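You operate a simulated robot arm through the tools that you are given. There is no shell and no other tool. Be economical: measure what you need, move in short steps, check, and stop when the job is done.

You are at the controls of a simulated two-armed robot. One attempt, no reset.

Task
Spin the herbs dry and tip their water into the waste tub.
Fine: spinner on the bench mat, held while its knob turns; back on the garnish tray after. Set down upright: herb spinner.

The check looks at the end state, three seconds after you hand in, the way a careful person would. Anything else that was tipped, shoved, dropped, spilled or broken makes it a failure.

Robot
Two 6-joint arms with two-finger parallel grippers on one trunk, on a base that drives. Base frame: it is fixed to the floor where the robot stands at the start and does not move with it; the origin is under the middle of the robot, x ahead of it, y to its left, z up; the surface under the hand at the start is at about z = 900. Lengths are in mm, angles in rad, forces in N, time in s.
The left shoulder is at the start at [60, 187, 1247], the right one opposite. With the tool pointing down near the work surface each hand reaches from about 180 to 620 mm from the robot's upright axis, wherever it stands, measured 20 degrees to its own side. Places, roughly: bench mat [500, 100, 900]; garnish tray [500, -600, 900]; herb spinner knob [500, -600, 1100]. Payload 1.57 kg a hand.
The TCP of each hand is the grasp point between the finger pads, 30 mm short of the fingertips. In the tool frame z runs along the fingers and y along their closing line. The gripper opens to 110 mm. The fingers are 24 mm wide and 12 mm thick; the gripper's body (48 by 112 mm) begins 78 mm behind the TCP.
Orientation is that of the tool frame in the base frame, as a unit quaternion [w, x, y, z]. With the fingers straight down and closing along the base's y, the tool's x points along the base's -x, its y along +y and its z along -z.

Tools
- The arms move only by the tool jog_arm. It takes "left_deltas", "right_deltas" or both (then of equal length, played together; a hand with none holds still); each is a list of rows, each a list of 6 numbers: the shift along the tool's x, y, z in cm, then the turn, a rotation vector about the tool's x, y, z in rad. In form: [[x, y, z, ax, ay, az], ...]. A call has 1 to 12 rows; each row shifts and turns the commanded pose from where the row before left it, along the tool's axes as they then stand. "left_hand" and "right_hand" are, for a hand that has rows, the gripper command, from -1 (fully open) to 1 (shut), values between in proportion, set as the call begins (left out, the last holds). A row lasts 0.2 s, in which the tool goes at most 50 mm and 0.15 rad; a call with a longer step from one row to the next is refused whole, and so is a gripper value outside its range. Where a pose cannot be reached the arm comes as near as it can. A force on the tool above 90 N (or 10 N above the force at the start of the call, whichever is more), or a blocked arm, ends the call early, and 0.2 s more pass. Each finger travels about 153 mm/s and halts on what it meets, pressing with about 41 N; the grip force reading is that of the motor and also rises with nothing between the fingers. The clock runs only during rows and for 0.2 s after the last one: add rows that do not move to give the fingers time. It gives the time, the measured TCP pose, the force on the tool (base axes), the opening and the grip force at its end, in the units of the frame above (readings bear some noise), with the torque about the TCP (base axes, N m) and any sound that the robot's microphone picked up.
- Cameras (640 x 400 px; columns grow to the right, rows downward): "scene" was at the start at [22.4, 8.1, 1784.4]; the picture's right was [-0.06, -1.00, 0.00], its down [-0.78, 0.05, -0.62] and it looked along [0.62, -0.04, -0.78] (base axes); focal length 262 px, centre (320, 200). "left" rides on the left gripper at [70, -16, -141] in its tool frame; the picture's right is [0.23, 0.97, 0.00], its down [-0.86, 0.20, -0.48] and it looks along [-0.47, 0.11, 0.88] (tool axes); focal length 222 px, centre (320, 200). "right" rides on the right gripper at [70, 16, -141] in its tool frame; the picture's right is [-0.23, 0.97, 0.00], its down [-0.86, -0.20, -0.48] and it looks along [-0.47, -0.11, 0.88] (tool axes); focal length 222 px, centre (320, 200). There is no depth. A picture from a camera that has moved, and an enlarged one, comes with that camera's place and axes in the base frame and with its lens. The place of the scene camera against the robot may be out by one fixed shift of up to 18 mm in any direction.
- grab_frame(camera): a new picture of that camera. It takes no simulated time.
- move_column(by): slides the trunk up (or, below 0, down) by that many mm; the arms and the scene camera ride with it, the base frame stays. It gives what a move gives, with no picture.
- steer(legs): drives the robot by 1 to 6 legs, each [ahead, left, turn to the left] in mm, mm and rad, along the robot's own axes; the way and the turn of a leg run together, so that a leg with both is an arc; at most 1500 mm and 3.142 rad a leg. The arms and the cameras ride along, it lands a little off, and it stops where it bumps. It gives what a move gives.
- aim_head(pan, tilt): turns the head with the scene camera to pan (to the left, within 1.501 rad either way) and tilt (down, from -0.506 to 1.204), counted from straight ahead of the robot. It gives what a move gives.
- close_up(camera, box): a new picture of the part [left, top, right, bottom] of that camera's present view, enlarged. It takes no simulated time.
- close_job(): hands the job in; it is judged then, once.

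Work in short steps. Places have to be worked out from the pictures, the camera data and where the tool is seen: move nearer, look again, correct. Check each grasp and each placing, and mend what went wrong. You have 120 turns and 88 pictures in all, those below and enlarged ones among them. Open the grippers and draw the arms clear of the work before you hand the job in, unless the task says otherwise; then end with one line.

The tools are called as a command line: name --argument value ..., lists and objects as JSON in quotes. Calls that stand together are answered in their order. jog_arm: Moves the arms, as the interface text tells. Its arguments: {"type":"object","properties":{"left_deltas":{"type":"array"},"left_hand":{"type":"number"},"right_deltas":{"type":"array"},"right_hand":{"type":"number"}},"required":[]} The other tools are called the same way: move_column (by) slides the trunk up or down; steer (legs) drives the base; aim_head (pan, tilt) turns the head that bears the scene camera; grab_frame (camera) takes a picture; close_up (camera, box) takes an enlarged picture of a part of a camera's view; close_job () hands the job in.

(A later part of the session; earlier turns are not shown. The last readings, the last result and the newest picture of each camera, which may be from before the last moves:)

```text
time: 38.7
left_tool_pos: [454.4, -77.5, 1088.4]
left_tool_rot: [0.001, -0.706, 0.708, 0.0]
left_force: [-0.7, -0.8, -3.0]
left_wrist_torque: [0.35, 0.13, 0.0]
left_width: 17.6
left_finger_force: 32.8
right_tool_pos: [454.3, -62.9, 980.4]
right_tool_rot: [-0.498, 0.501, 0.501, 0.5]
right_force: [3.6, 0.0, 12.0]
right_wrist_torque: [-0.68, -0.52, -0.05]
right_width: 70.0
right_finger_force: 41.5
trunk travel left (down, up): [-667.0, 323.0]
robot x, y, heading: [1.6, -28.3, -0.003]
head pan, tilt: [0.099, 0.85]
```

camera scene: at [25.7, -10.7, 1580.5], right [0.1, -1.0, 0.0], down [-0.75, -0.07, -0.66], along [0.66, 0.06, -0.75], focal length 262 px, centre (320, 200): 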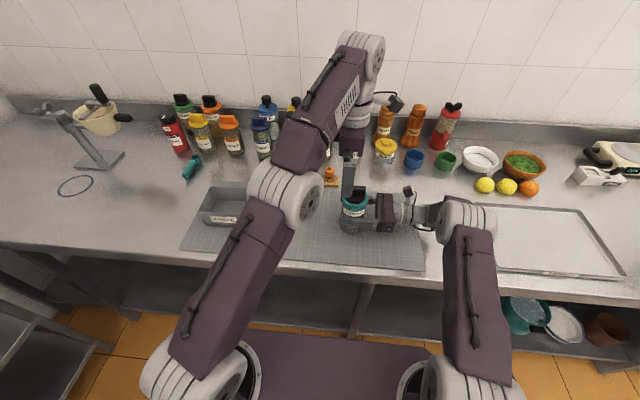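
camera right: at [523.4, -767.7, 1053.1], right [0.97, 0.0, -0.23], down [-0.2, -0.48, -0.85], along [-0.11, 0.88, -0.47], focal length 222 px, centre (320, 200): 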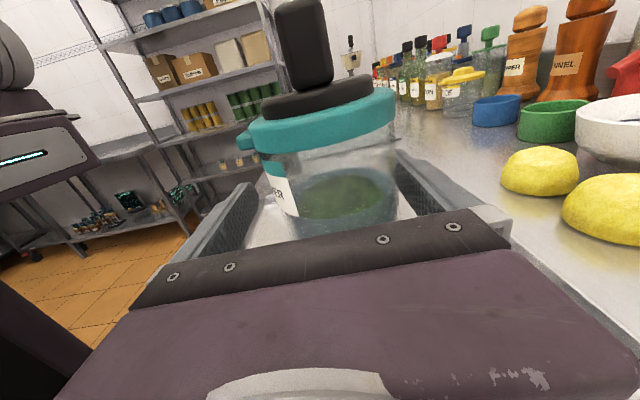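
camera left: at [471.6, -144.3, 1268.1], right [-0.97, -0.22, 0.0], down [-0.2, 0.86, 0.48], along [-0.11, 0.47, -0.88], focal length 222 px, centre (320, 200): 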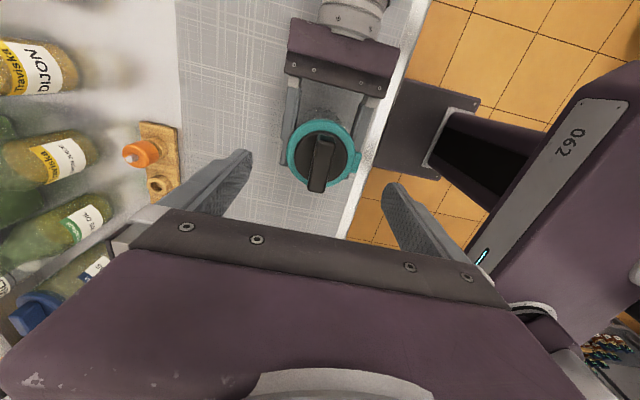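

Load relieved. Now I turn the knob with positive tool-z yaw in small steps.

jog_arm --left_deltas '[[0, 0, 0, 0, 0, 0.12], [0, 0, 0, 0, 0, 0.12], [0, 0, 0, 0, 0, 0.12], [0, 0, 0, 0, 0, 0.12], [0, 0, 0, 0, 0, 0.12], [0, 0, 0, 0, 0, 0.12]]'

close_up --camera "scene" --box '[280, 140, 440, 260]'

```text
time: 40.1
left_tool_pos: [452.1, -77.1, 1089.3]
left_tool_rot: [-0.001, -0.41, 0.912, 0.003]
left_force: [-18.5, 10.7, -5.4]
left_wrist_torque: [0.13, 0.6, 0.1]
left_width: 17.4
left_finger_force: 32.4
right_tool_pos: [456.7, -63.0, 982.5]
right_tool_rot: [-0.497, 0.503, 0.498, 0.502]
right_force: [17.5, -11.2, 8.6]
right_wrist_torque: [0.88, 1.37, 0.19]
right_width: 69.9
right_finger_force: 41.5
trunk travel left (down, up): [-667.0, 323.0]
robot x, y, heading: [-0.8, -31.3, -0.001]
head pan, tilt: [0.099, 0.85]
```

```text
3.33 times, centred on (360, 200) of scene
camera zoom: at [26.2, -10.6, 1580.4], right [0.1, -1.0, 0.0], down [-0.75, -0.07, -0.66], along [0.66, 0.06, -0.75], focal length 874 px, centre (187, 200)
```

zoom: 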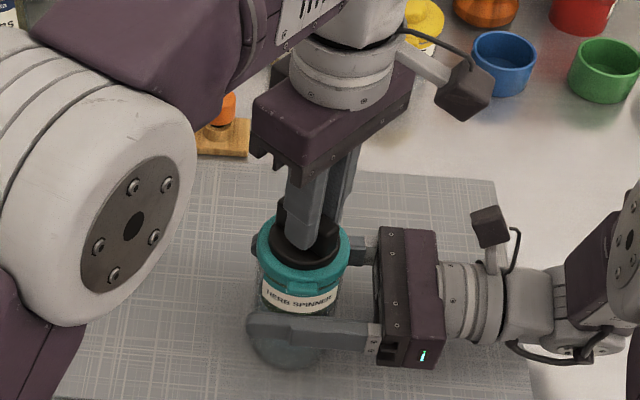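

The knob turns with the hand. Side load shows the axis is ~4 mm from the TCP along the bar, so I correct and keep turning about the true axis.

jog_arm --left_deltas '[[0.1, 0.26, 0, 0, 0, 0], [-0.004, 0.06, 0, 0, 0, 0.148], [-0.004, 0.06, 0, 0, 0, 0.148], [-0.004, 0.06, 0, 0, 0, 0.148], [-0.004, 0.06, 0, 0, 0, 0.148], [-0.004, 0.06, 0, 0, 0, 0.148], [-0.004, 0.06, 0, 0, 0, 0.148], [-0.004, 0.06, 0, 0, 0, 0.148], [-0.004, 0.06, 0, 0, 0, 0.148]]'

```text
time: 42.1
left_tool_pos: [450.6, -73.1, 1089.5]
left_tool_rot: [0.0, 0.169, 0.986, 0.001]
left_force: [-6.1, 21.9, 1.0]
left_wrist_torque: [1.0, 0.51, 0.1]
left_width: 17.4
left_finger_force: 32.5
right_tool_pos: [455.4, -63.2, 981.1]
right_tool_rot: [-0.497, 0.502, 0.5, 0.501]
right_force: [8.0, -23.1, 7.4]
right_wrist_torque: [0.8, -0.13, 0.14]
right_width: 69.8
right_finger_force: 41.1
trunk travel left (down, up): [-667.0, 323.0]
robot x, y, heading: [0.4, -30.6, -0.005]
head pan, tilt: [0.099, 0.85]
```

Still turning with moderate side load; axis offset is nearer 5.5 mm. I correct and continue the stroke.

jog_arm --left_deltas '[[0, 0.25, 0, 0, 0, 0], [-0.006, 0.08, 0, 0, 0, 0.148], [-0.006, 0.08, 0, 0, 0, 0.148], [-0.006, 0.08, 0, 0, 0, 0.148], [-0.006, 0.08, 0, 0, 0, 0.148], [-0.006, 0.08, 0, 0, 0, 0.148], [-0.006, 0.08, 0, 0, 0, 0.148], [-0.006, 0.08, 0, 0, 0, 0.148], [-0.006, 0.08, 0, 0, 0, 0.148], [-0.006, 0.08, 0, 0, 0, 0.148], [0, 0, 0, 0, 0, 0]]'

grab_frame --camera "scene"

```text
time: 44.5
left_tool_pos: [456.4, -68.4, 1089.5]
left_tool_rot: [0.0, 0.741, 0.672, -0.001]
left_force: [-18.3, -8.1, 6.3]
left_wrist_torque: [-0.58, 0.75, 1.2]
left_width: 22.2
left_finger_force: 34.9
right_tool_pos: [456.8, -61.5, 981.3]
right_tool_rot: [-0.497, 0.503, 0.499, 0.501]
right_force: [20.7, 9.9, -2.5]
right_wrist_torque: [-0.21, 0.82, -0.95]
right_width: 70.3
right_finger_force: 40.8
trunk travel left (down, up): [-667.0, 323.0]
robot x, y, heading: [7.7, -28.1, 0.001]
head pan, tilt: [0.099, 0.85]
```

```text
52 pictures are left
camera scene: at [26.3, -10.1, 1580.4], right [0.1, -1.0, 0.0], down [-0.75, -0.07, -0.66], along [0.66, 0.06, -0.75], focal length 262 px, centre (320, 200)
```

scene: 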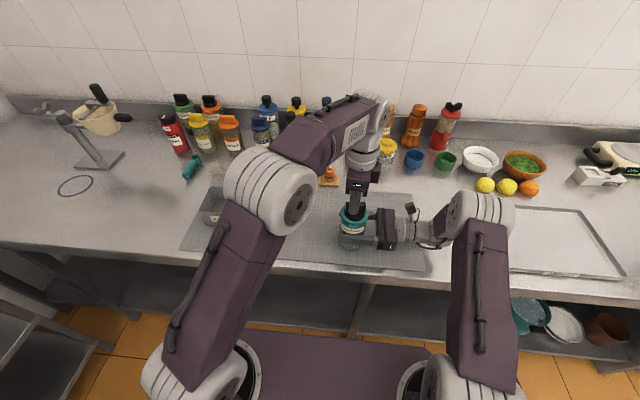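

Opening grew to 22 mm with 1.2 N m of torque: the knob seems to have stopped or bound. I look closer.

close_up --camera "scene" --box '[300, 150, 440, 260]'

grab_frame --camera "right"

close_up --camera "left" --box '[200, 60, 440, 220]'

```text
3.64 times, centred on (370, 205) of scene
camera zoom: at [26.3, -10.1, 1580.4], right [0.1, -1.0, 0.0], down [-0.75, -0.07, -0.66], along [0.66, 0.06, -0.75], focal length 954 px, centre (138, 182)
```

zoom: 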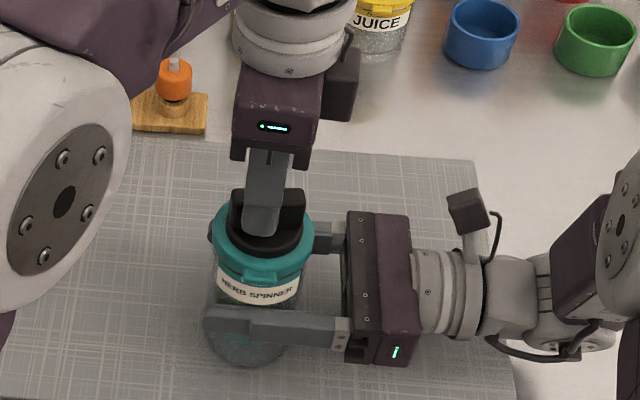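

```text
50 pictures are left
camera right: at [470.0, -203.5, 1052.0], right [0.97, -0.01, -0.23], down [-0.2, -0.48, -0.85], along [-0.1, 0.88, -0.47], focal length 222 px, centre (320, 200)
```

right: 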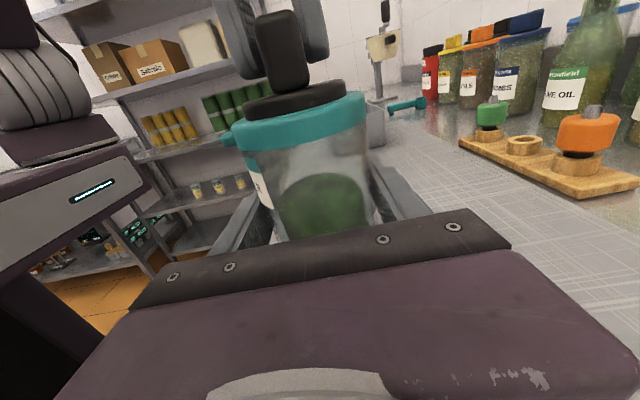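

```text
2.50 times, centred on (320, 140) of left
camera zoom: at [446.4, 3.5, 1229.4], right [0.99, 0.13, 0.0], down [0.12, -0.87, 0.48], along [0.06, -0.48, -0.88], focal length 555 px, centre (320, 350)
```

zoom: 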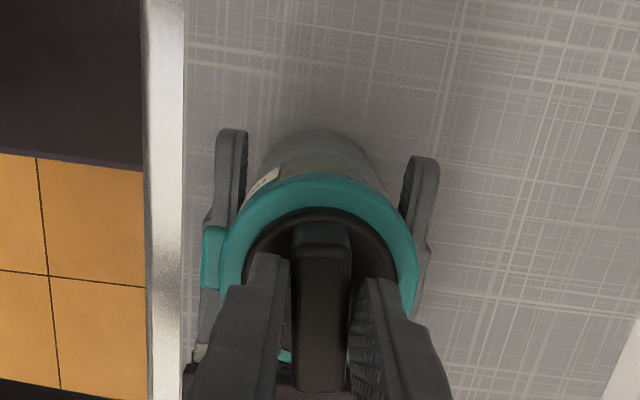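

The bar sits exactly 180° from the start and the herbs look greener. I zoom on the jar in the right camera to compare.

close_up --camera "right" --box '[200, 60, 420, 240]'

```text
2.22 times, centred on (310, 150) of right
camera zoom: at [470.0, -203.5, 1052.0], right [0.97, -0.01, -0.23], down [-0.2, -0.48, -0.85], along [-0.1, 0.88, -0.47], focal length 494 px, centre (342, 311)
```

zoom: 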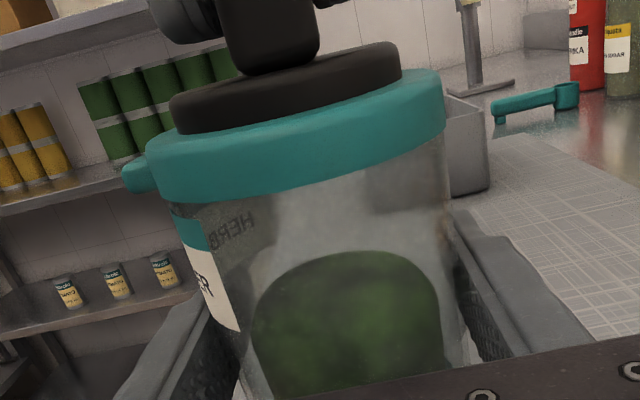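

The water film is gone and the herbs are a clear green clump, so the spin works; the knob stops at a half turn. For good measure I turn it back the other way the full stroke.

jog_arm --left_deltas '[[0, -0.2, 0, 0, 0, -0.09], [-0.006, -0.08, 0, 0, 0, -0.148], [-0.006, -0.08, 0, 0, 0, -0.148], [-0.006, -0.08, 0, 0, 0, -0.148], [-0.006, -0.08, 0, 0, 0, -0.148], [-0.006, -0.08, 0, 0, 0, -0.148], [-0.006, -0.08, 0, 0, 0, -0.148], [-0.006, -0.08, 0, 0, 0, -0.148], [-0.006, -0.08, 0, 0, 0, -0.148], [-0.006, -0.08, 0, 0, 0, -0.148], [0, 0, 0, 0, 0, 0]]'

jog_arm --left_deltas '[[-0.006, -0.08, 0, 0, 0, -0.148], [-0.006, -0.08, 0, 0, 0, -0.148], [-0.006, -0.08, 0, 0, 0, -0.148], [-0.006, -0.08, 0, 0, 0, -0.148], [-0.006, -0.08, 0, 0, 0, -0.148], [-0.006, -0.08, 0, 0, 0, -0.148], [-0.006, -0.08, 0, 0, 0, -0.148], [-0.006, -0.08, 0, 0, 0, -0.148], [-0.006, -0.08, 0, 0, 0, -0.148], [-0.006, -0.08, 0, 0, 0, -0.148], [-0.006, -0.08, 0, 0, 0, -0.148], [0, 0, 0, 0, 0, 0]]'

```text
time: 46.9
left_tool_pos: [450.2, -72.4, 1087.8]
left_tool_rot: [-0.001, 0.123, 0.992, 0.0]
left_force: [5.5, 10.2, -2.7]
left_wrist_torque: [0.28, -0.66, 0.04]
left_width: 17.6
left_finger_force: 31.8
right_tool_pos: [455.8, -62.5, 981.3]
right_tool_rot: [-0.499, 0.501, 0.499, 0.501]
right_force: [-6.4, -12.1, 4.6]
right_wrist_torque: [0.87, 0.01, -0.11]
right_width: 70.0
right_finger_force: 41.2
trunk travel left (down, up): [-667.0, 323.0]
robot x, y, heading: [-0.3, -33.6, -0.003]
head pan, tilt: [0.099, 0.85]
```

```text
time: 49.5
left_tool_pos: [453.7, -78.3, 1089.0]
left_tool_rot: [0.0, -0.638, 0.77, -0.001]
left_force: [6.8, 6.3, 8.6]
left_wrist_torque: [0.55, -0.13, 0.0]
left_width: 17.4
left_finger_force: 32.3
right_tool_pos: [454.2, -62.2, 981.4]
right_tool_rot: [-0.498, 0.502, 0.5, 0.5]
right_force: [-3.4, -6.9, -2.5]
right_wrist_torque: [-0.11, -0.78, 0.01]
right_width: 69.9
right_finger_force: 41.1
trunk travel left (down, up): [-667.0, 323.0]
robot x, y, heading: [-0.2, -30.9, -0.005]
head pan, tilt: [0.099, 0.85]
```

Turned back freely. I continue past the start angle a little to see whether it goes on.

jog_arm --left_deltas '[[-0.006, -0.08, 0, 0, 0, -0.14], [-0.006, -0.08, 0, 0, 0, -0.14], [-0.006, -0.08, 0, 0, 0, -0.14], [-0.006, -0.08, 0, 0, 0, -0.14], [-0.006, -0.08, 0, 0, 0, -0.14], [-0.006, -0.08, 0, 0, 0, -0.14]]'

close_up --camera "right" --box '[200, 0, 420, 240]'

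```text
time: 50.9
left_tool_pos: [457.0, -79.2, 1088.6]
left_tool_rot: [0.001, 0.896, -0.444, -0.002]
left_force: [-20.7, -12.3, 7.6]
left_wrist_torque: [-0.97, 0.49, -1.48]
left_width: 29.5
left_finger_force: 38.9
right_tool_pos: [455.5, -63.8, 982.8]
right_tool_rot: [-0.497, 0.503, 0.498, 0.502]
right_force: [21.1, 8.3, -2.9]
right_wrist_torque: [-0.43, 1.17, 1.61]
right_width: 71.3
right_finger_force: 41.0
trunk travel left (down, up): [-667.0, 323.0]
robot x, y, heading: [-2.1, -28.6, -0.006]
head pan, tilt: [0.099, 0.85]
```

```text
1.67 times, centred on (310, 120) of right
camera zoom: at [469.8, -204.7, 1052.6], right [0.97, -0.01, -0.23], down [-0.2, -0.48, -0.85], along [-0.1, 0.88, -0.47], focal length 370 px, centre (337, 333)
```

zoom: 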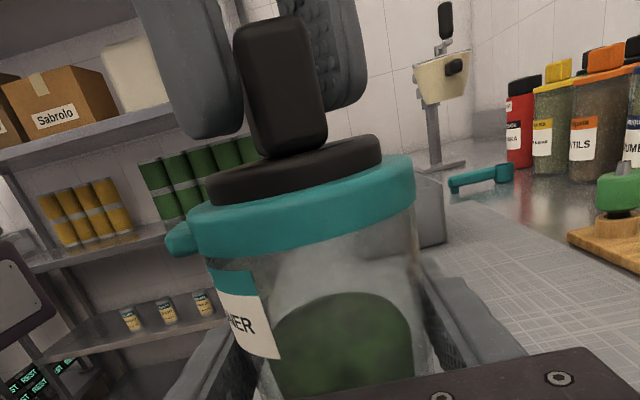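

The knob has stops at 0 and 180°. I ease off the stop and do one more forward stroke short of the far stop, to be sure of the spin.

jog_arm --left_deltas '[[-0.006, 0.08, 0, 0, 0, 0.14], [-0.006, 0.08, 0, 0, 0, 0.14], [-0.006, 0.08, 0, 0, 0, 0.14], [-0.006, 0.08, 0, 0, 0, 0.14], [-0.006, 0.08, 0, 0, 0, 0.14], [-0.006, 0.08, 0, 0, 0, 0.14], [-0.006, 0.08, 0, 0, 0, 0.148], [-0.006, 0.08, 0, 0, 0, 0.148], [-0.006, 0.08, 0, 0, 0, 0.148], [-0.006, 0.08, 0, 0, 0, 0.148], [-0.006, 0.08, 0, 0, 0, 0.148], [-0.006, 0.08, 0, 0, 0, 0.148]]'

jog_arm --left_deltas '[[-0.006, 0.08, 0, 0, 0, 0.148], [-0.006, 0.08, 0, 0, 0, 0.148], [-0.006, 0.08, 0, 0, 0, 0.148], [-0.006, 0.08, 0, 0, 0, 0.148], [-0.006, 0.08, 0, 0, 0, 0.148], [-0.006, 0.08, 0, 0, 0, 0.148], [-0.006, 0.08, 0, 0, 0, 0.148], [-0.006, 0.08, 0, 0, 0, 0.148], [-0.006, 0.08, 0, 0, 0, 0.148], [-0.006, 0.08, 0, 0, 0, 0.148], [-0.006, 0.08, 0, 0, 0, 0.148], [-0.006, 0.08, 0, 0, 0, 0.148]]'

```text
time: 53.5
left_tool_pos: [451.8, -75.7, 1089.9]
left_tool_rot: [0.003, -0.244, 0.97, -0.001]
left_force: [21.3, -9.0, -16.5]
left_wrist_torque: [-0.14, -0.87, -0.02]
left_width: 17.3
left_finger_force: 32.6
right_tool_pos: [454.5, -61.2, 982.2]
right_tool_rot: [-0.499, 0.501, 0.499, 0.501]
right_force: [-21.8, 8.6, 16.9]
right_wrist_torque: [-0.96, -1.32, -0.28]
right_width: 71.3
right_finger_force: 41.4
trunk travel left (down, up): [-667.0, 323.0]
robot x, y, heading: [1.4, -28.1, 0.001]
head pan, tilt: [0.099, 0.85]
```

```text
time: 56.1
left_tool_pos: [453.5, -67.8, 1088.7]
left_tool_rot: [0.0, 0.598, 0.801, 0.001]
left_force: [4.9, -12.4, 10.0]
left_wrist_torque: [-0.98, 0.05, 0.79]
left_width: 17.8
left_finger_force: 33.3
right_tool_pos: [453.9, -63.8, 981.6]
right_tool_rot: [-0.498, 0.502, 0.499, 0.501]
right_force: [-8.6, 11.0, -1.6]
right_wrist_torque: [-0.08, -0.39, -0.78]
right_width: 70.9
right_finger_force: 40.3
trunk travel left (down, up): [-667.0, 323.0]
robot x, y, heading: [5.1, -33.2, -0.003]
head pan, tilt: [0.099, 0.85]
```

At the far stop again. I ease back, open the left hand and raise it off the knob.

jog_arm --left_deltas '[[0, 0, 0, 0, 0, -0.05], [0, 0, 0, 0, 0, 0], [0, 0, 0, 0, 0, 0], [0, 0, 0, 0, 0, 0], [0, 0, -1.5, 0, 0, 0], [0, 0, -1.5, 0, 0, 0], [0, 0, -1.5, 0, 0, 0], [0, 0, -1.5, 0, 0, 0], [0, 0, -1.5, 0, 0, 0], [0, 0, 0, 0, 0, 0]]' --left_hand -1

grab_frame --camera "scene"

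close_up --camera "right" --box '[200, 0, 420, 240]'

```text
time: 58.3
left_tool_pos: [454.0, -68.0, 1163.1]
left_tool_rot: [0.0, 0.577, 0.816, 0.0]
left_force: [0.7, -1.1, -0.7]
left_wrist_torque: [0.01, 0.01, 0.0]
left_width: 110.0
left_finger_force: 0.1
right_tool_pos: [455.9, -62.8, 980.2]
right_tool_rot: [-0.497, 0.503, 0.499, 0.501]
right_force: [1.4, -0.9, 4.0]
right_wrist_torque: [0.16, -0.12, -0.07]
right_width: 70.5
right_finger_force: 41.1
trunk travel left (down, up): [-667.0, 323.0]
robot x, y, heading: [1.6, -28.8, 0.0]
head pan, tilt: [0.099, 0.85]
```

```text
46 pictures are left
camera scene: at [26.4, -10.9, 1580.4], right [0.1, -1.0, 0.0], down [-0.75, -0.07, -0.66], along [0.66, 0.06, -0.75], focal length 262 px, centre (320, 200)
```

scene: 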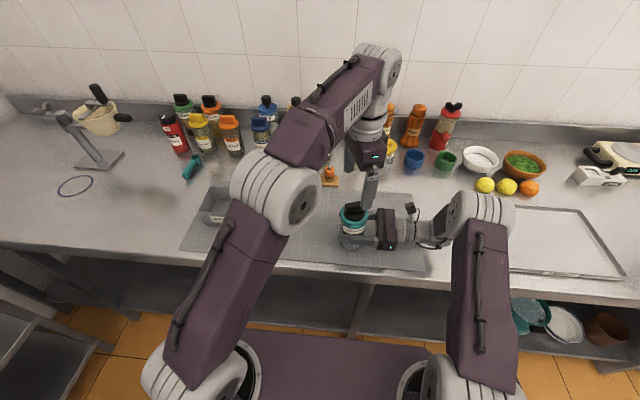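

```text
1.67 times, centred on (310, 120) of right
camera zoom: at [469.8, -204.1, 1052.1], right [0.97, -0.01, -0.23], down [-0.2, -0.48, -0.85], along [-0.1, 0.88, -0.47], focal length 370 px, centre (337, 333)
```

zoom: 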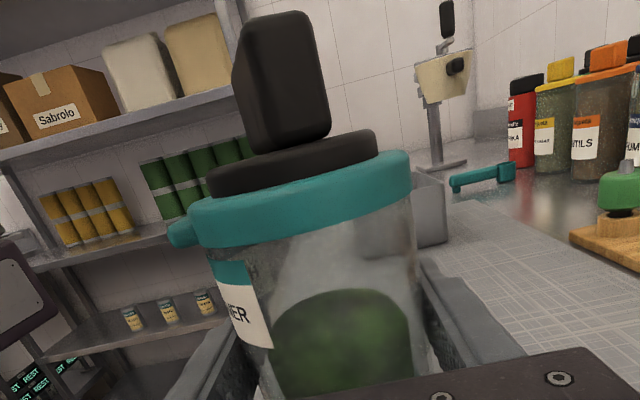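

Spin done; knob free. I lift the left hand and turn it back to neutral, then draw it back toward the robot and left.

jog_arm --left_deltas '[[0, 0, -0.8, 0, 0, -0.137], [0, 0, -0.8, 0, 0, -0.137], [0, 0, -0.8, 0, 0, -0.137], [0, 0, -0.8, 0, 0, -0.137], [0, 0, -0.8, 0, 0, -0.137], [0, 0, 0, 0, 0, -0.137], [0, 0, 0, 0, 0, -0.137], [0, 0, 0, 0, 0, -0.137], [0, 0, 0, 0, 0, -0.137]]'

jog_arm --left_deltas '[[1.5, 2.5, 0, 0, 0, 0], [1.5, 2.5, 0, 0, 0, 0], [1.5, 2.5, 0, 0, 0, 0], [1.5, 2.5, 0, 0, 0, 0], [1.5, 2.5, 0, 0, 0, 0], [1.5, 2.5, 0, 0, 0, 0], [1.5, 2.5, 0, 0, 0, 0], [1.5, 2.5, 0, 0, 0, 0], [1.5, 2.5, 0, 0, 0, 0], [0, 0, 0, 0, 0, 0]]' --right_deltas '[[1, 0, 0, 0, 0, 0], [1, 0, 0, 0, 0, 0], [1, 0, 0, 0, 0, 0], [1, 0, 0, 0, 0, 0], [1, 0, 0, 0, 0, 0], [1, 0, 0, 0, 0, 0], [1, 0, 0, 0, 0, 0], [1, 0, 0, 0, 0, 0], [1, 0, 0, 0, 0, 0], [0, 0, 0, 0, 0, 0]]'

grab_frame --camera "scene"

```text
time: 60.3
left_tool_pos: [462.3, -73.9, 1175.6]
left_tool_rot: [0.0, -0.001, 1.0, 0.001]
left_force: [1.1, 0.4, 0.6]
left_wrist_torque: [-0.01, -0.01, -0.03]
left_width: 110.4
left_finger_force: 0.0
left hand out of reach, approached as far as the arm can: row 5
right_tool_pos: [455.1, -62.2, 982.1]
right_tool_rot: [-0.498, 0.502, 0.499, 0.5]
right_force: [-0.9, -0.3, 2.1]
right_wrist_torque: [0.14, 0.05, -0.03]
right_width: 70.5
right_finger_force: 41.0
trunk travel left (down, up): [-667.0, 323.0]
robot x, y, heading: [-0.6, -29.7, 0.0]
head pan, tilt: [0.099, 0.85]
```

```text
time: 62.5
left_tool_pos: [329.4, 152.0, 1175.8]
left_tool_rot: [-0.001, 0.0, 1.0, 0.0]
left_force: [-0.7, 0.5, 0.2]
left_wrist_torque: [0.05, -0.04, 0.02]
left_width: 110.0
left_finger_force: 0.0
right_tool_pos: [456.1, -63.1, 1070.3]
right_tool_rot: [-0.498, 0.503, 0.499, 0.5]
right_force: [0.9, 0.5, -3.9]
right_wrist_torque: [0.02, -0.01, 0.02]
right_width: 70.9
right_finger_force: 40.9
trunk travel left (down, up): [-667.0, 323.0]
robot x, y, heading: [0.6, -30.5, -0.007]
head pan, tilt: [0.099, 0.85]
```

```text
44 pictures are left
camera scene: at [27.6, -11.2, 1580.4], right [0.1, -1.0, 0.0], down [-0.75, -0.07, -0.66], along [0.66, 0.06, -0.75], focal length 262 px, centre (320, 200)
```

scene: 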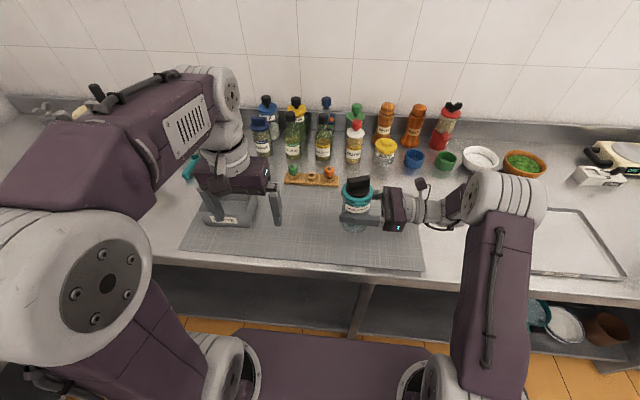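

Jar lifted. I raise the column 100 mm and yaw the right hand by -90° about the vertical so it points to +x and the spout faces the tub side (+y).

move_column --by 100

jog_arm --right_deltas '[[0, 0, 0, -0.1428, 0, 0], [0, 0, 0, -0.1428, 0, 0], [0, 0, 0, -0.1428, 0, 0], [0, 0, 0, -0.1428, 0, 0], [0, 0, 0, -0.1428, 0, 0], [0, 0, 0, -0.1428, 0, 0], [0, 0, 0, -0.1428, 0, 0], [0, 0, 0, -0.1428, 0, 0], [0, 0, 0, -0.1428, 0, 0], [0, 0, 0, -0.1428, 0, 0], [0, 0, 0, -0.1428, 0, 0], [0, 0, 0, 0, 0, 0]]'

grab_frame --camera "scene"

```text
time: 63.9
left_tool_pos: [330.4, 151.4, 1275.2]
left_tool_rot: [-0.001, 0.0, 1.0, 0.0]
left_force: [0.3, 0.5, -0.7]
left_wrist_torque: [0.04, -0.01, -0.02]
left_width: 109.8
left_finger_force: 0.1
right_tool_pos: [454.5, -62.1, 1170.1]
right_tool_rot: [-0.498, 0.503, 0.499, 0.5]
right_force: [-0.1, -0.3, -3.4]
right_wrist_torque: [0.03, 0.01, -0.04]
right_width: 70.6
right_finger_force: 40.4
trunk travel left (down, up): [-767.0, 223.0]
robot x, y, heading: [-0.8, -31.0, -0.002]
head pan, tilt: [0.099, 0.85]
```

```text
time: 66.5
left_tool_pos: [327.7, 152.5, 1276.2]
left_tool_rot: [0.0, 0.0, 1.0, 0.0]
left_force: [0.0, 0.2, -0.3]
left_wrist_torque: [0.0, -0.01, 0.02]
left_width: 110.0
left_finger_force: 0.1
right_tool_pos: [494.4, -262.5, 1136.9]
right_tool_rot: [-0.004, 0.706, 0.007, 0.708]
right_force: [0.6, 0.3, -2.9]
right_wrist_torque: [-0.02, -0.02, 0.0]
right_width: 70.7
right_finger_force: 40.6
right hand out of reach, approached as far as the arm can: row 7, 8, 9, 10, 11
trunk travel left (down, up): [-767.0, 223.0]
robot x, y, heading: [4.2, -30.1, -0.001]
head pan, tilt: [0.099, 0.85]
```

```text
43 pictures are left
camera scene: at [27.1, -10.4, 1680.4], right [0.1, -1.0, 0.0], down [-0.75, -0.07, -0.66], along [0.66, 0.06, -0.75], focal length 262 px, centre (320, 200)
```

scene: 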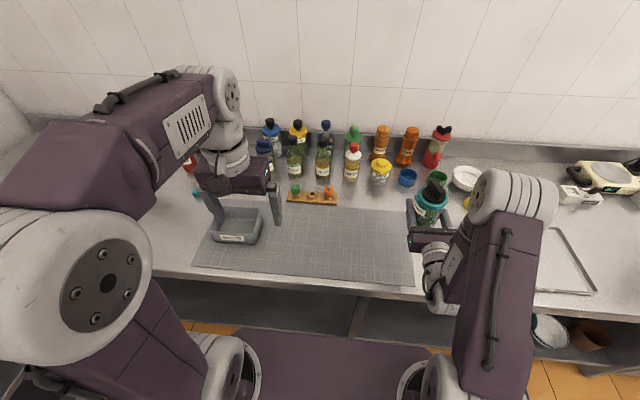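

The hand now points to +x with the jar upright, but the pose slid to y=-262. I test how far left it can go in this orientation.

jog_arm --right_deltas '[[0, -2, 0, 0, 0, 0], [0, -2, 0.5, 0, 0, 0], [0, -2, 0.5, 0, 0, 0], [0, -2, 0.5, 0, 0, 0], [0, -2, 0, 0, 0, 0], [0, -2, 0, 0, 0, 0], [0, -2, 0, 0, 0, 0], [0, -2, 0, 0, 0, 0], [0, 0, 0, 0, 0, 0]]'

```text
time: 68.5
left_tool_pos: [329.4, 153.7, 1275.2]
left_tool_rot: [0.0, -0.001, 1.0, -0.001]
left_force: [-0.1, 0.4, 0.2]
left_wrist_torque: [-0.02, 0.04, 0.0]
left_width: 110.1
left_finger_force: 0.1
right_tool_pos: [487.5, -266.7, 1124.9]
right_tool_rot: [0.001, 0.707, 0.002, 0.707]
right_force: [0.0, 0.1, -4.3]
right_wrist_torque: [-0.01, -0.03, 0.01]
right_width: 70.7
right_finger_force: 40.8
right hand out of reach, approached as far as the arm can: row 1, 2, 3, 4, 5, 6, 7, 8
trunk travel left (down, up): [-767.0, 223.0]
robot x, y, heading: [3.3, -33.4, 0.002]
head pan, tilt: [0.099, 0.85]
```

The arm cannot go further left in that orientation, so I would need the robot at about y=450 for pouring. I look left with the head to see whether there is room.

aim_head --pan 0.9 --tilt 0.8

grab_frame --camera "scene"

```text
time: 69.6
left_tool_pos: [328.3, 152.0, 1275.1]
left_tool_rot: [0.0, 0.0, 1.0, 0.0]
left_force: [-0.1, -0.4, -0.5]
left_wrist_torque: [0.0, -0.02, 0.01]
left_width: 110.0
left_finger_force: 0.0
right_tool_pos: [486.6, -266.9, 1125.2]
right_tool_rot: [0.001, 0.707, 0.002, 0.707]
right_force: [-1.1, 0.9, -4.0]
right_wrist_torque: [-0.01, -0.02, 0.01]
right_width: 70.9
right_finger_force: 40.9
trunk travel left (down, up): [-767.0, 223.0]
robot x, y, heading: [4.4, -31.7, 0.002]
head pan, tilt: [0.901, 0.799]
```

```text
42 pictures are left
camera scene: at [-0.5, 44.5, 1684.5], right [0.78, -0.62, 0.0], down [-0.45, -0.56, -0.7], along [0.43, 0.55, -0.72], focal length 262 px, centre (320, 200)
```

scene: 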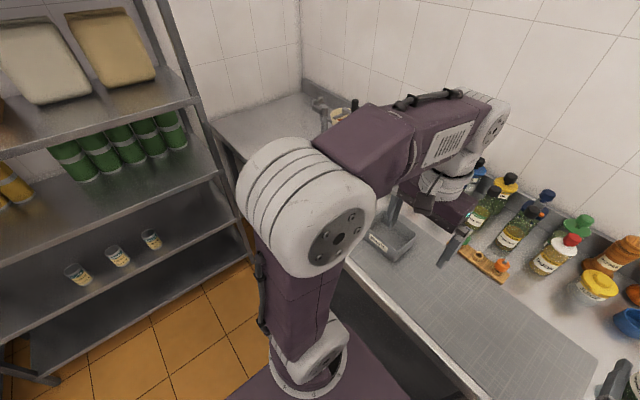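

The rack is at y≈1150, so there is room. I drive left 420 mm, then look at the tub.

steer --legs '[[0, 420, 0]]'

aim_head --pan -0.25 --tilt 0.85

grab_frame --camera "scene"

grab_frame --camera "right"

grab_frame --camera "left"

```text
time: 72.2
left_tool_pos: [333.3, 561.7, 1276.8]
left_tool_rot: [0.0, 0.004, 1.0, 0.0]
left_force: [0.2, 0.4, -0.1]
left_wrist_torque: [-0.02, 0.0, -0.02]
left_width: 110.2
left_finger_force: 0.0
right_tool_pos: [486.2, 143.7, 1124.7]
right_tool_rot: [0.003, 0.707, -0.001, 0.707]
right_force: [-0.3, -0.6, -3.8]
right_wrist_torque: [-0.05, -0.02, 0.01]
right_width: 70.9
right_finger_force: 41.5
trunk travel left (down, up): [-767.0, 223.0]
robot x, y, heading: [2.4, 379.6, -0.01]
head pan, tilt: [0.901, 0.799]
```

```text
time: 73.5
left_tool_pos: [333.6, 563.6, 1274.5]
left_tool_rot: [0.0, 0.004, 1.0, 0.0]
left_force: [-0.2, 0.4, 0.2]
left_wrist_torque: [0.0, 0.01, 0.02]
left_width: 110.1
left_finger_force: 0.0
right_tool_pos: [487.6, 142.8, 1123.7]
right_tool_rot: [0.004, 0.707, -0.001, 0.707]
right_force: [0.3, 0.2, -3.9]
right_wrist_torque: [-0.03, -0.02, 0.0]
right_width: 70.9
right_finger_force: 40.9
trunk travel left (down, up): [-767.0, 223.0]
robot x, y, heading: [6.6, 383.3, -0.011]
head pan, tilt: [-0.25, 0.85]
```

```text
41 pictures are left
camera scene: at [27.5, 376.6, 1680.4], right [-0.26, -0.97, 0.0], down [-0.73, 0.19, -0.66], along [0.64, -0.17, -0.75], focal length 262 px, centre (320, 200)
```

scene: 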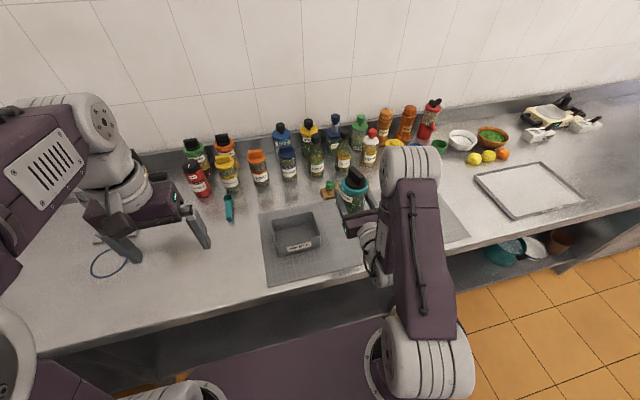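

```text
40 pictures are left
camera right: at [344.9, 128.2, 1195.0], right [-0.01, -0.97, -0.22], down [-0.48, 0.2, -0.86], along [0.88, 0.1, -0.47], focal length 222 px, centre (320, 200)
```

right: 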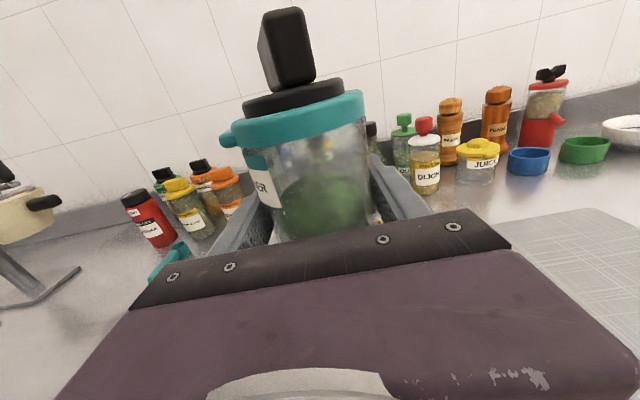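

```text
39 pictures are left
camera left: at [262.8, 548.1, 1416.2], right [-0.22, 0.98, 0.0], down [0.86, 0.19, 0.48], along [0.47, 0.1, -0.88], focal length 222 px, centre (320, 200)
```

left: 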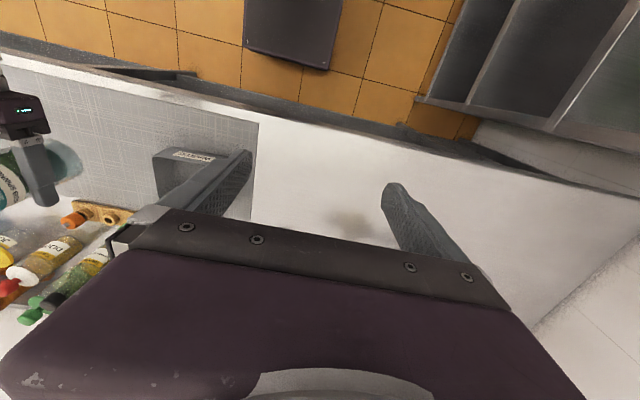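

The tub is clear in view. I zoom to locate its rim.

close_up --camera "scene" --box '[230, 180, 390, 290]'

```text
3.64 times, centred on (310, 235) of scene
camera zoom: at [27.5, 376.6, 1680.4], right [-0.26, -0.97, 0.0], down [-0.73, 0.19, -0.66], along [0.64, -0.17, -0.75], focal length 954 px, centre (356, 73)
```

zoom: 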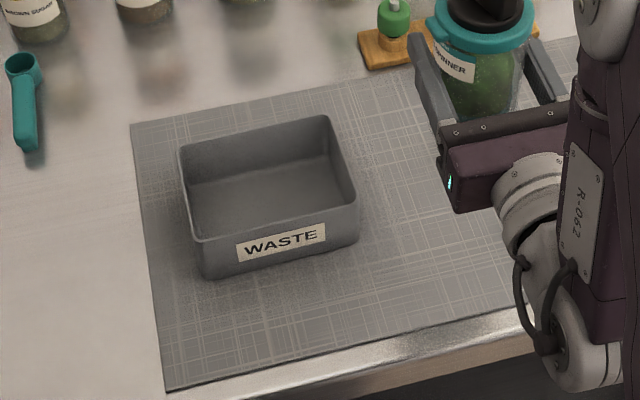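

Tub spans about x 484–587, y 245–388, rim z≈968. I want the TCP at about (543,278,1045) and to roll toward +y; first I drive left 135 mm, then jog forward.

steer --legs '[[0, 138, 0]]'

jog_arm --right_deltas '[[0, 0, 1, 0, 0, 0], [-1, 0, 1, 0, 0, 0], [-1, 0, 1, 0, 0, 0], [-1, 0, 1, 0, 0, 0], [-1, 0, 1, 0, 0, 0], [0, 0, 0.5, 0, 0, 0], [0, 0, 0, 0, 0, 0]]'

grab_frame --camera "scene"

```text
time: 74.8
left_tool_pos: [334.6, 694.7, 1276.5]
left_tool_rot: [-0.001, 0.003, 1.0, 0.001]
left_force: [0.3, 0.0, -0.2]
left_wrist_torque: [0.04, 0.03, 0.03]
left_width: 110.1
left_finger_force: 0.0
right_tool_pos: [489.6, 276.6, 1125.4]
right_tool_rot: [0.004, 0.707, -0.003, 0.707]
right_force: [-0.7, -0.3, -3.0]
right_wrist_torque: [-0.02, -0.05, 0.04]
right_width: 70.5
right_finger_force: 40.5
trunk travel left (down, up): [-767.0, 223.0]
robot x, y, heading: [3.6, 514.5, -0.013]
head pan, tilt: [-0.25, 0.85]
```

```text
time: 76.4
left_tool_pos: [334.7, 697.8, 1276.1]
left_tool_rot: [-0.001, 0.004, 1.0, 0.0]
left_force: [0.0, 0.8, 0.0]
left_wrist_torque: [0.0, 0.02, 0.03]
left_width: 110.1
left_finger_force: 0.0
right_tool_pos: [540.6, 263.1, 1084.4]
right_tool_rot: [0.002, 0.707, 0.001, 0.707]
right_force: [-0.6, -0.2, -4.5]
right_wrist_torque: [-0.01, -0.07, 0.0]
right_width: 70.7
right_finger_force: 41.6
right hand out of reach, approached as far as the arm can: row 2, 3, 5
trunk travel left (down, up): [-767.0, 223.0]
robot x, y, heading: [6.9, 519.4, -0.011]
head pan, tilt: [-0.25, 0.85]
```

```text
37 pictures are left
camera scene: at [28.9, 509.9, 1680.4], right [-0.26, -0.97, 0.0], down [-0.73, 0.19, -0.66], along [0.64, -0.17, -0.75], focal length 262 px, centre (320, 200)
```

scene: 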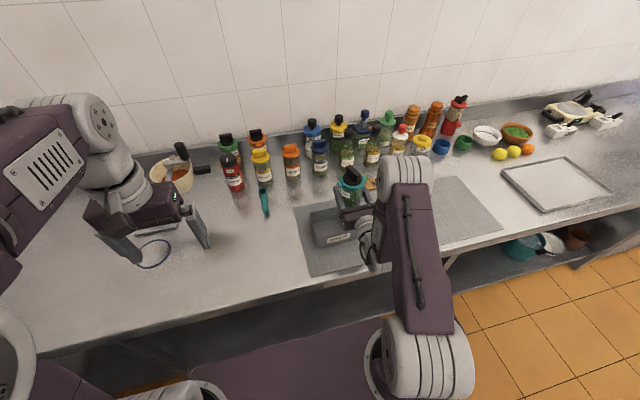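

I lower 40 mm and try to shift 15 mm further to +y.

jog_arm --right_deltas '[[-1, 0, 0, 0, 0, 0], [-1, -0.5, 0, 0, 0, 0], [-1, -0.5, 0, 0, 0, 0], [-1, -0.5, 0, 0, 0, 0], [0, 0, 0, 0, 0, 0]]'

close_up --camera "scene" --box '[270, 150, 430, 270]'

grab_frame --camera "right"

```text
time: 77.6
left_tool_pos: [331.1, 697.5, 1277.3]
left_tool_rot: [0.001, 0.003, 1.0, 0.0]
left_force: [-0.3, 0.6, -0.4]
left_wrist_torque: [-0.02, 0.01, 0.01]
left_width: 110.1
left_finger_force: 0.1
right_tool_pos: [533.1, 265.8, 1050.2]
right_tool_rot: [0.003, 0.702, 0.002, 0.712]
right_force: [6.0, -5.0, 30.6]
right_wrist_torque: [-1.2, -0.37, 0.28]
right_width: 70.8
right_finger_force: 41.7
right hand out of reach, approached as far as the arm can: row 2, 3, 4
trunk travel left (down, up): [-767.0, 223.0]
robot x, y, heading: [7.6, 516.2, -0.007]
head pan, tilt: [-0.25, 0.85]
```

```text
3.33 times, centred on (350, 210) of scene
camera zoom: at [25.0, 511.6, 1681.0], right [-0.26, -0.97, 0.0], down [-0.72, 0.19, -0.66], along [0.64, -0.17, -0.75], focal length 874 px, centre (220, 167)
```

zoom: 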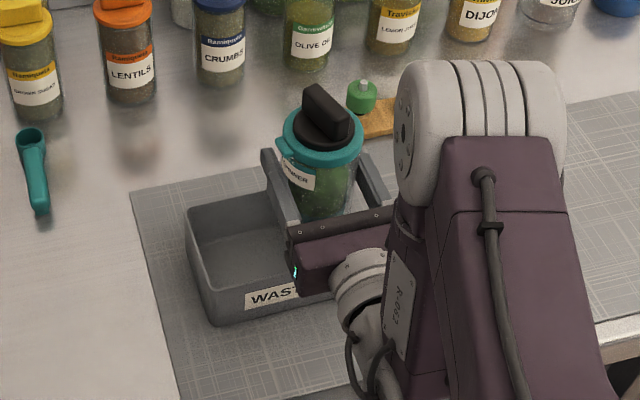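

```text
35 pictures are left
camera right: at [390.9, 250.3, 1118.2], right [0.0, -0.98, -0.22], down [-0.47, 0.19, -0.86], along [0.89, 0.1, -0.45], focal length 222 px, centre (320, 200)
```

right: 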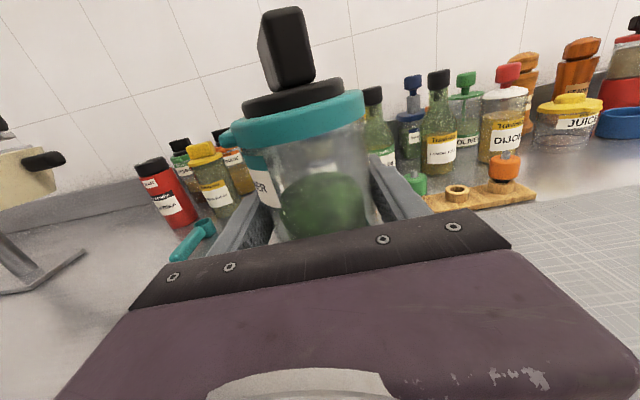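

30 N upward: the jar's bottom has touched the tub's right rim. I raise at once and check.

jog_arm --right_deltas '[[1, 0, 0, 0, 0, 0], [1, 0, 0, 0, 0, 0], [1, 0, 0, 0, 0, 0], [0, 0, 0, 0, 0, 0]]'

close_up --camera "scene" --box '[270, 150, 430, 270]'

```text
time: 78.6
left_tool_pos: [335.4, 696.6, 1275.3]
left_tool_rot: [0.0, 0.003, 1.0, 0.0]
left_force: [0.0, -1.0, 0.4]
left_wrist_torque: [-0.05, 0.0, -0.01]
left_width: 109.9
left_finger_force: 0.1
right_tool_pos: [535.5, 265.6, 1074.3]
right_tool_rot: [0.002, 0.708, 0.0, 0.706]
right_force: [-0.1, -1.1, -2.9]
right_wrist_torque: [-0.03, -0.01, 0.03]
right_width: 70.7
right_finger_force: 40.9
trunk travel left (down, up): [-767.0, 223.0]
robot x, y, heading: [9.3, 519.6, -0.015]
head pan, tilt: [-0.25, 0.85]
```

```text
3.33 times, centred on (350, 210) of scene
camera zoom: at [29.7, 509.8, 1680.4], right [-0.26, -0.97, 0.0], down [-0.73, 0.19, -0.66], along [0.64, -0.17, -0.75], focal length 874 px, centre (220, 167)
```

zoom: 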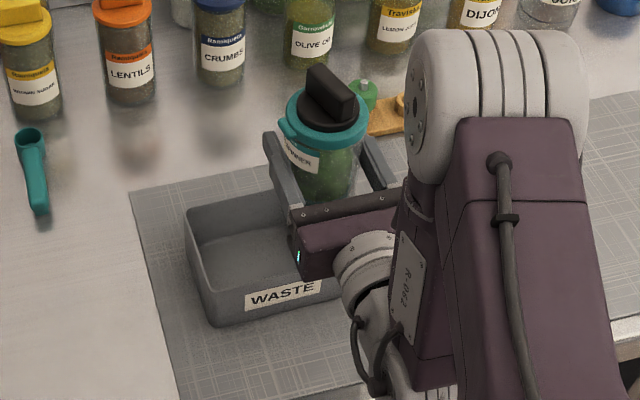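

Tub is still at its place. Now at z 1074 I begin rolling the jar toward +y, about 48° first.

jog_arm --right_deltas '[[0, 0, 0, 0, 0, -0.14], [0, 0, 0, 0, 0, -0.14], [0, 0, 0, 0, 0, -0.14], [0, 0, 0, 0, 0, -0.14], [0, 0, 0, 0, 0, -0.14], [0, 0, 0, 0, 0, -0.14], [0, 0, 0, 0, 0, 0]]'

close_up --camera "scene" --box '[270, 150, 430, 270]'

```text
time: 80.2
left_tool_pos: [335.4, 697.8, 1275.9]
left_tool_rot: [-0.001, 0.004, 1.0, 0.0]
left_force: [-0.1, 0.4, -0.5]
left_wrist_torque: [0.01, 0.01, 0.02]
left_width: 110.4
left_finger_force: 0.1
right_tool_pos: [534.9, 264.9, 1073.4]
right_tool_rot: [0.29, 0.645, 0.289, 0.645]
right_force: [0.5, 0.4, -4.3]
right_wrist_torque: [-0.01, -0.04, 0.03]
right_width: 70.9
right_finger_force: 40.8
trunk travel left (down, up): [-767.0, 223.0]
robot x, y, heading: [2.1, 516.2, -0.01]
head pan, tilt: [-0.25, 0.85]
```

```text
3.33 times, centred on (350, 210) of scene
camera zoom: at [29.0, 510.1, 1680.4], right [-0.26, -0.97, 0.0], down [-0.73, 0.19, -0.66], along [0.64, -0.17, -0.75], focal length 874 px, centre (220, 167)
```

zoom: 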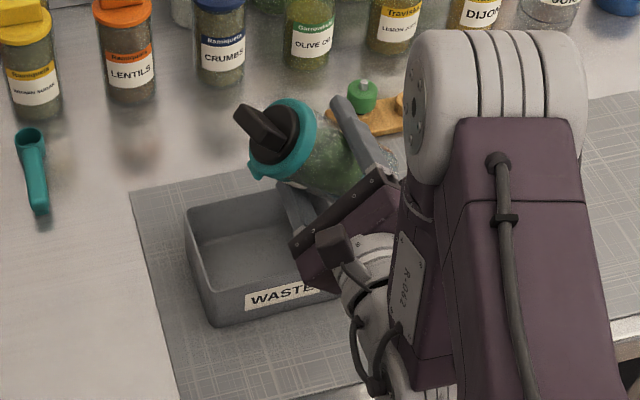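

The spout is above the tub (≈(530,335)). I go on rolling to about 104° and dwell.

jog_arm --right_deltas '[[0, 0, 0, 0, 0, -0.1], [0, 0, 0, 0, 0, -0.1], [0, 0, 0, 0, 0, -0.1], [0, 0, 0, 0, 0, -0.1], [0, 0, 0, 0, 0, -0.1], [0, 0, 0, 0, 0, -0.1], [0, 0, 0, 0, 0, -0.1], [0, 0, 0, 0, 0, -0.1], [0, 0, 0, 0, 0, -0.1], [0, 0, 0, 0, 0, 0], [0, 0, 0, 0, 0, 0]]'

close_up --camera "scene" --box '[270, 150, 430, 270]'

```text
time: 82.6
left_tool_pos: [334.2, 697.1, 1275.0]
left_tool_rot: [0.0, 0.003, 1.0, 0.0]
left_force: [-0.3, 0.3, 0.7]
left_wrist_torque: [-0.04, 0.01, 0.0]
left_width: 110.0
left_finger_force: 0.0
right_tool_pos: [533.2, 265.8, 1074.8]
right_tool_rot: [0.541, 0.455, 0.541, 0.455]
right_force: [-0.7, -0.3, -2.5]
right_wrist_torque: [-0.03, -0.01, 0.01]
right_width: 70.3
right_finger_force: 40.9
trunk travel left (down, up): [-767.0, 223.0]
robot x, y, heading: [4.3, 520.1, -0.008]
head pan, tilt: [-0.25, 0.85]
```

```text
3.33 times, centred on (350, 210) of scene
camera zoom: at [29.0, 510.1, 1680.4], right [-0.26, -0.97, 0.0], down [-0.73, 0.19, -0.66], along [0.64, -0.17, -0.75], focal length 874 px, centre (220, 167)
```

zoom: 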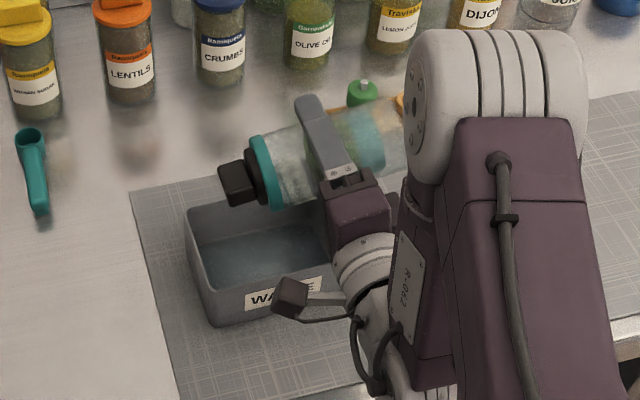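

Water is in the tub now. I roll a little further to about 120° and dwell so the rest drains.

jog_arm --right_deltas '[[0, 0, 0, 0, 0, -0.1], [0, 0, 0, 0, 0, -0.1], [0, 0, 0, 0, 0, -0.1], [0, 0, 0, 0, 0, 0], [0, 0, 0, 0, 0, 0], [0, 0, 0, 0, 0, 0], [0, 0, 0, 0, 0, 0], [0, 0, 0, 0, 0, 0], [0, 0, 0, 0, 0, 0], [0, 0, 0, 0, 0, 0], [0, 0, 0, 0, 0, 0], [0, 0, 0, 0, 0, 0]]'

close_up --camera "scene" --box '[290, 170, 390, 250]'

grab_frame --camera "right"

```text
time: 85.2
left_tool_pos: [334.3, 698.1, 1275.8]
left_tool_rot: [0.0, 0.003, 1.0, 0.001]
left_force: [-0.7, 0.3, 0.7]
left_wrist_torque: [0.06, -0.05, 0.01]
left_width: 109.9
left_finger_force: 0.0
right_tool_pos: [534.8, 264.7, 1073.8]
right_tool_rot: [0.604, 0.369, 0.602, 0.369]
right_force: [-0.1, -0.2, -4.2]
right_wrist_torque: [-0.04, -0.04, 0.01]
right_width: 70.4
right_finger_force: 40.9
trunk travel left (down, up): [-767.0, 223.0]
robot x, y, heading: [1.0, 518.6, -0.009]
head pan, tilt: [-0.25, 0.85]
```

```text
5.00 times, centred on (340, 210) of scene
camera zoom: at [29.0, 510.1, 1680.4], right [-0.26, -0.97, 0.0], down [-0.73, 0.19, -0.66], along [0.64, -0.17, -0.75], focal length 1311 px, centre (220, 150)
```

zoom: 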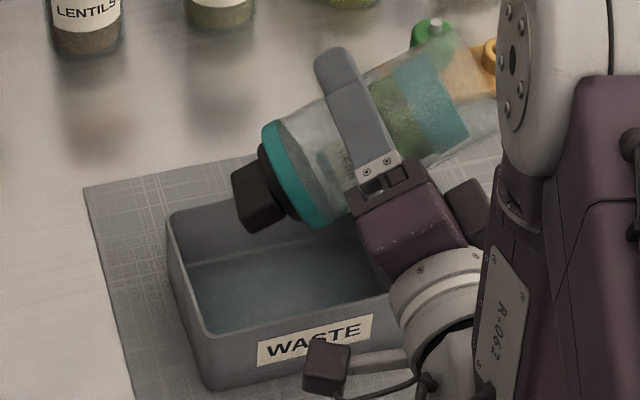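

```text
30 pictures are left
camera right: at [392.4, 334.3, 1057.3], right [0.0, 0.24, 0.97], down [-0.48, -0.85, 0.21], along [0.88, -0.47, 0.12], focal length 222 px, centre (320, 200)
```

right: 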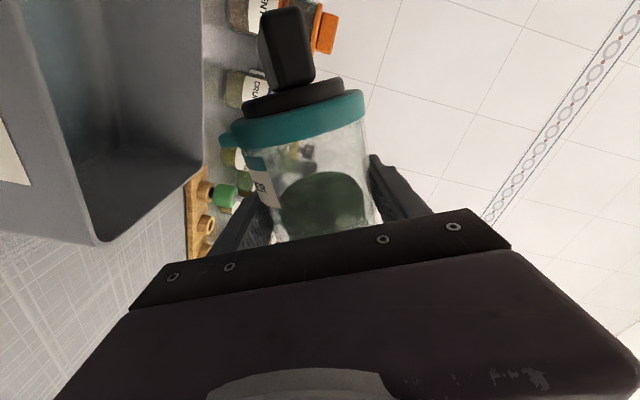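

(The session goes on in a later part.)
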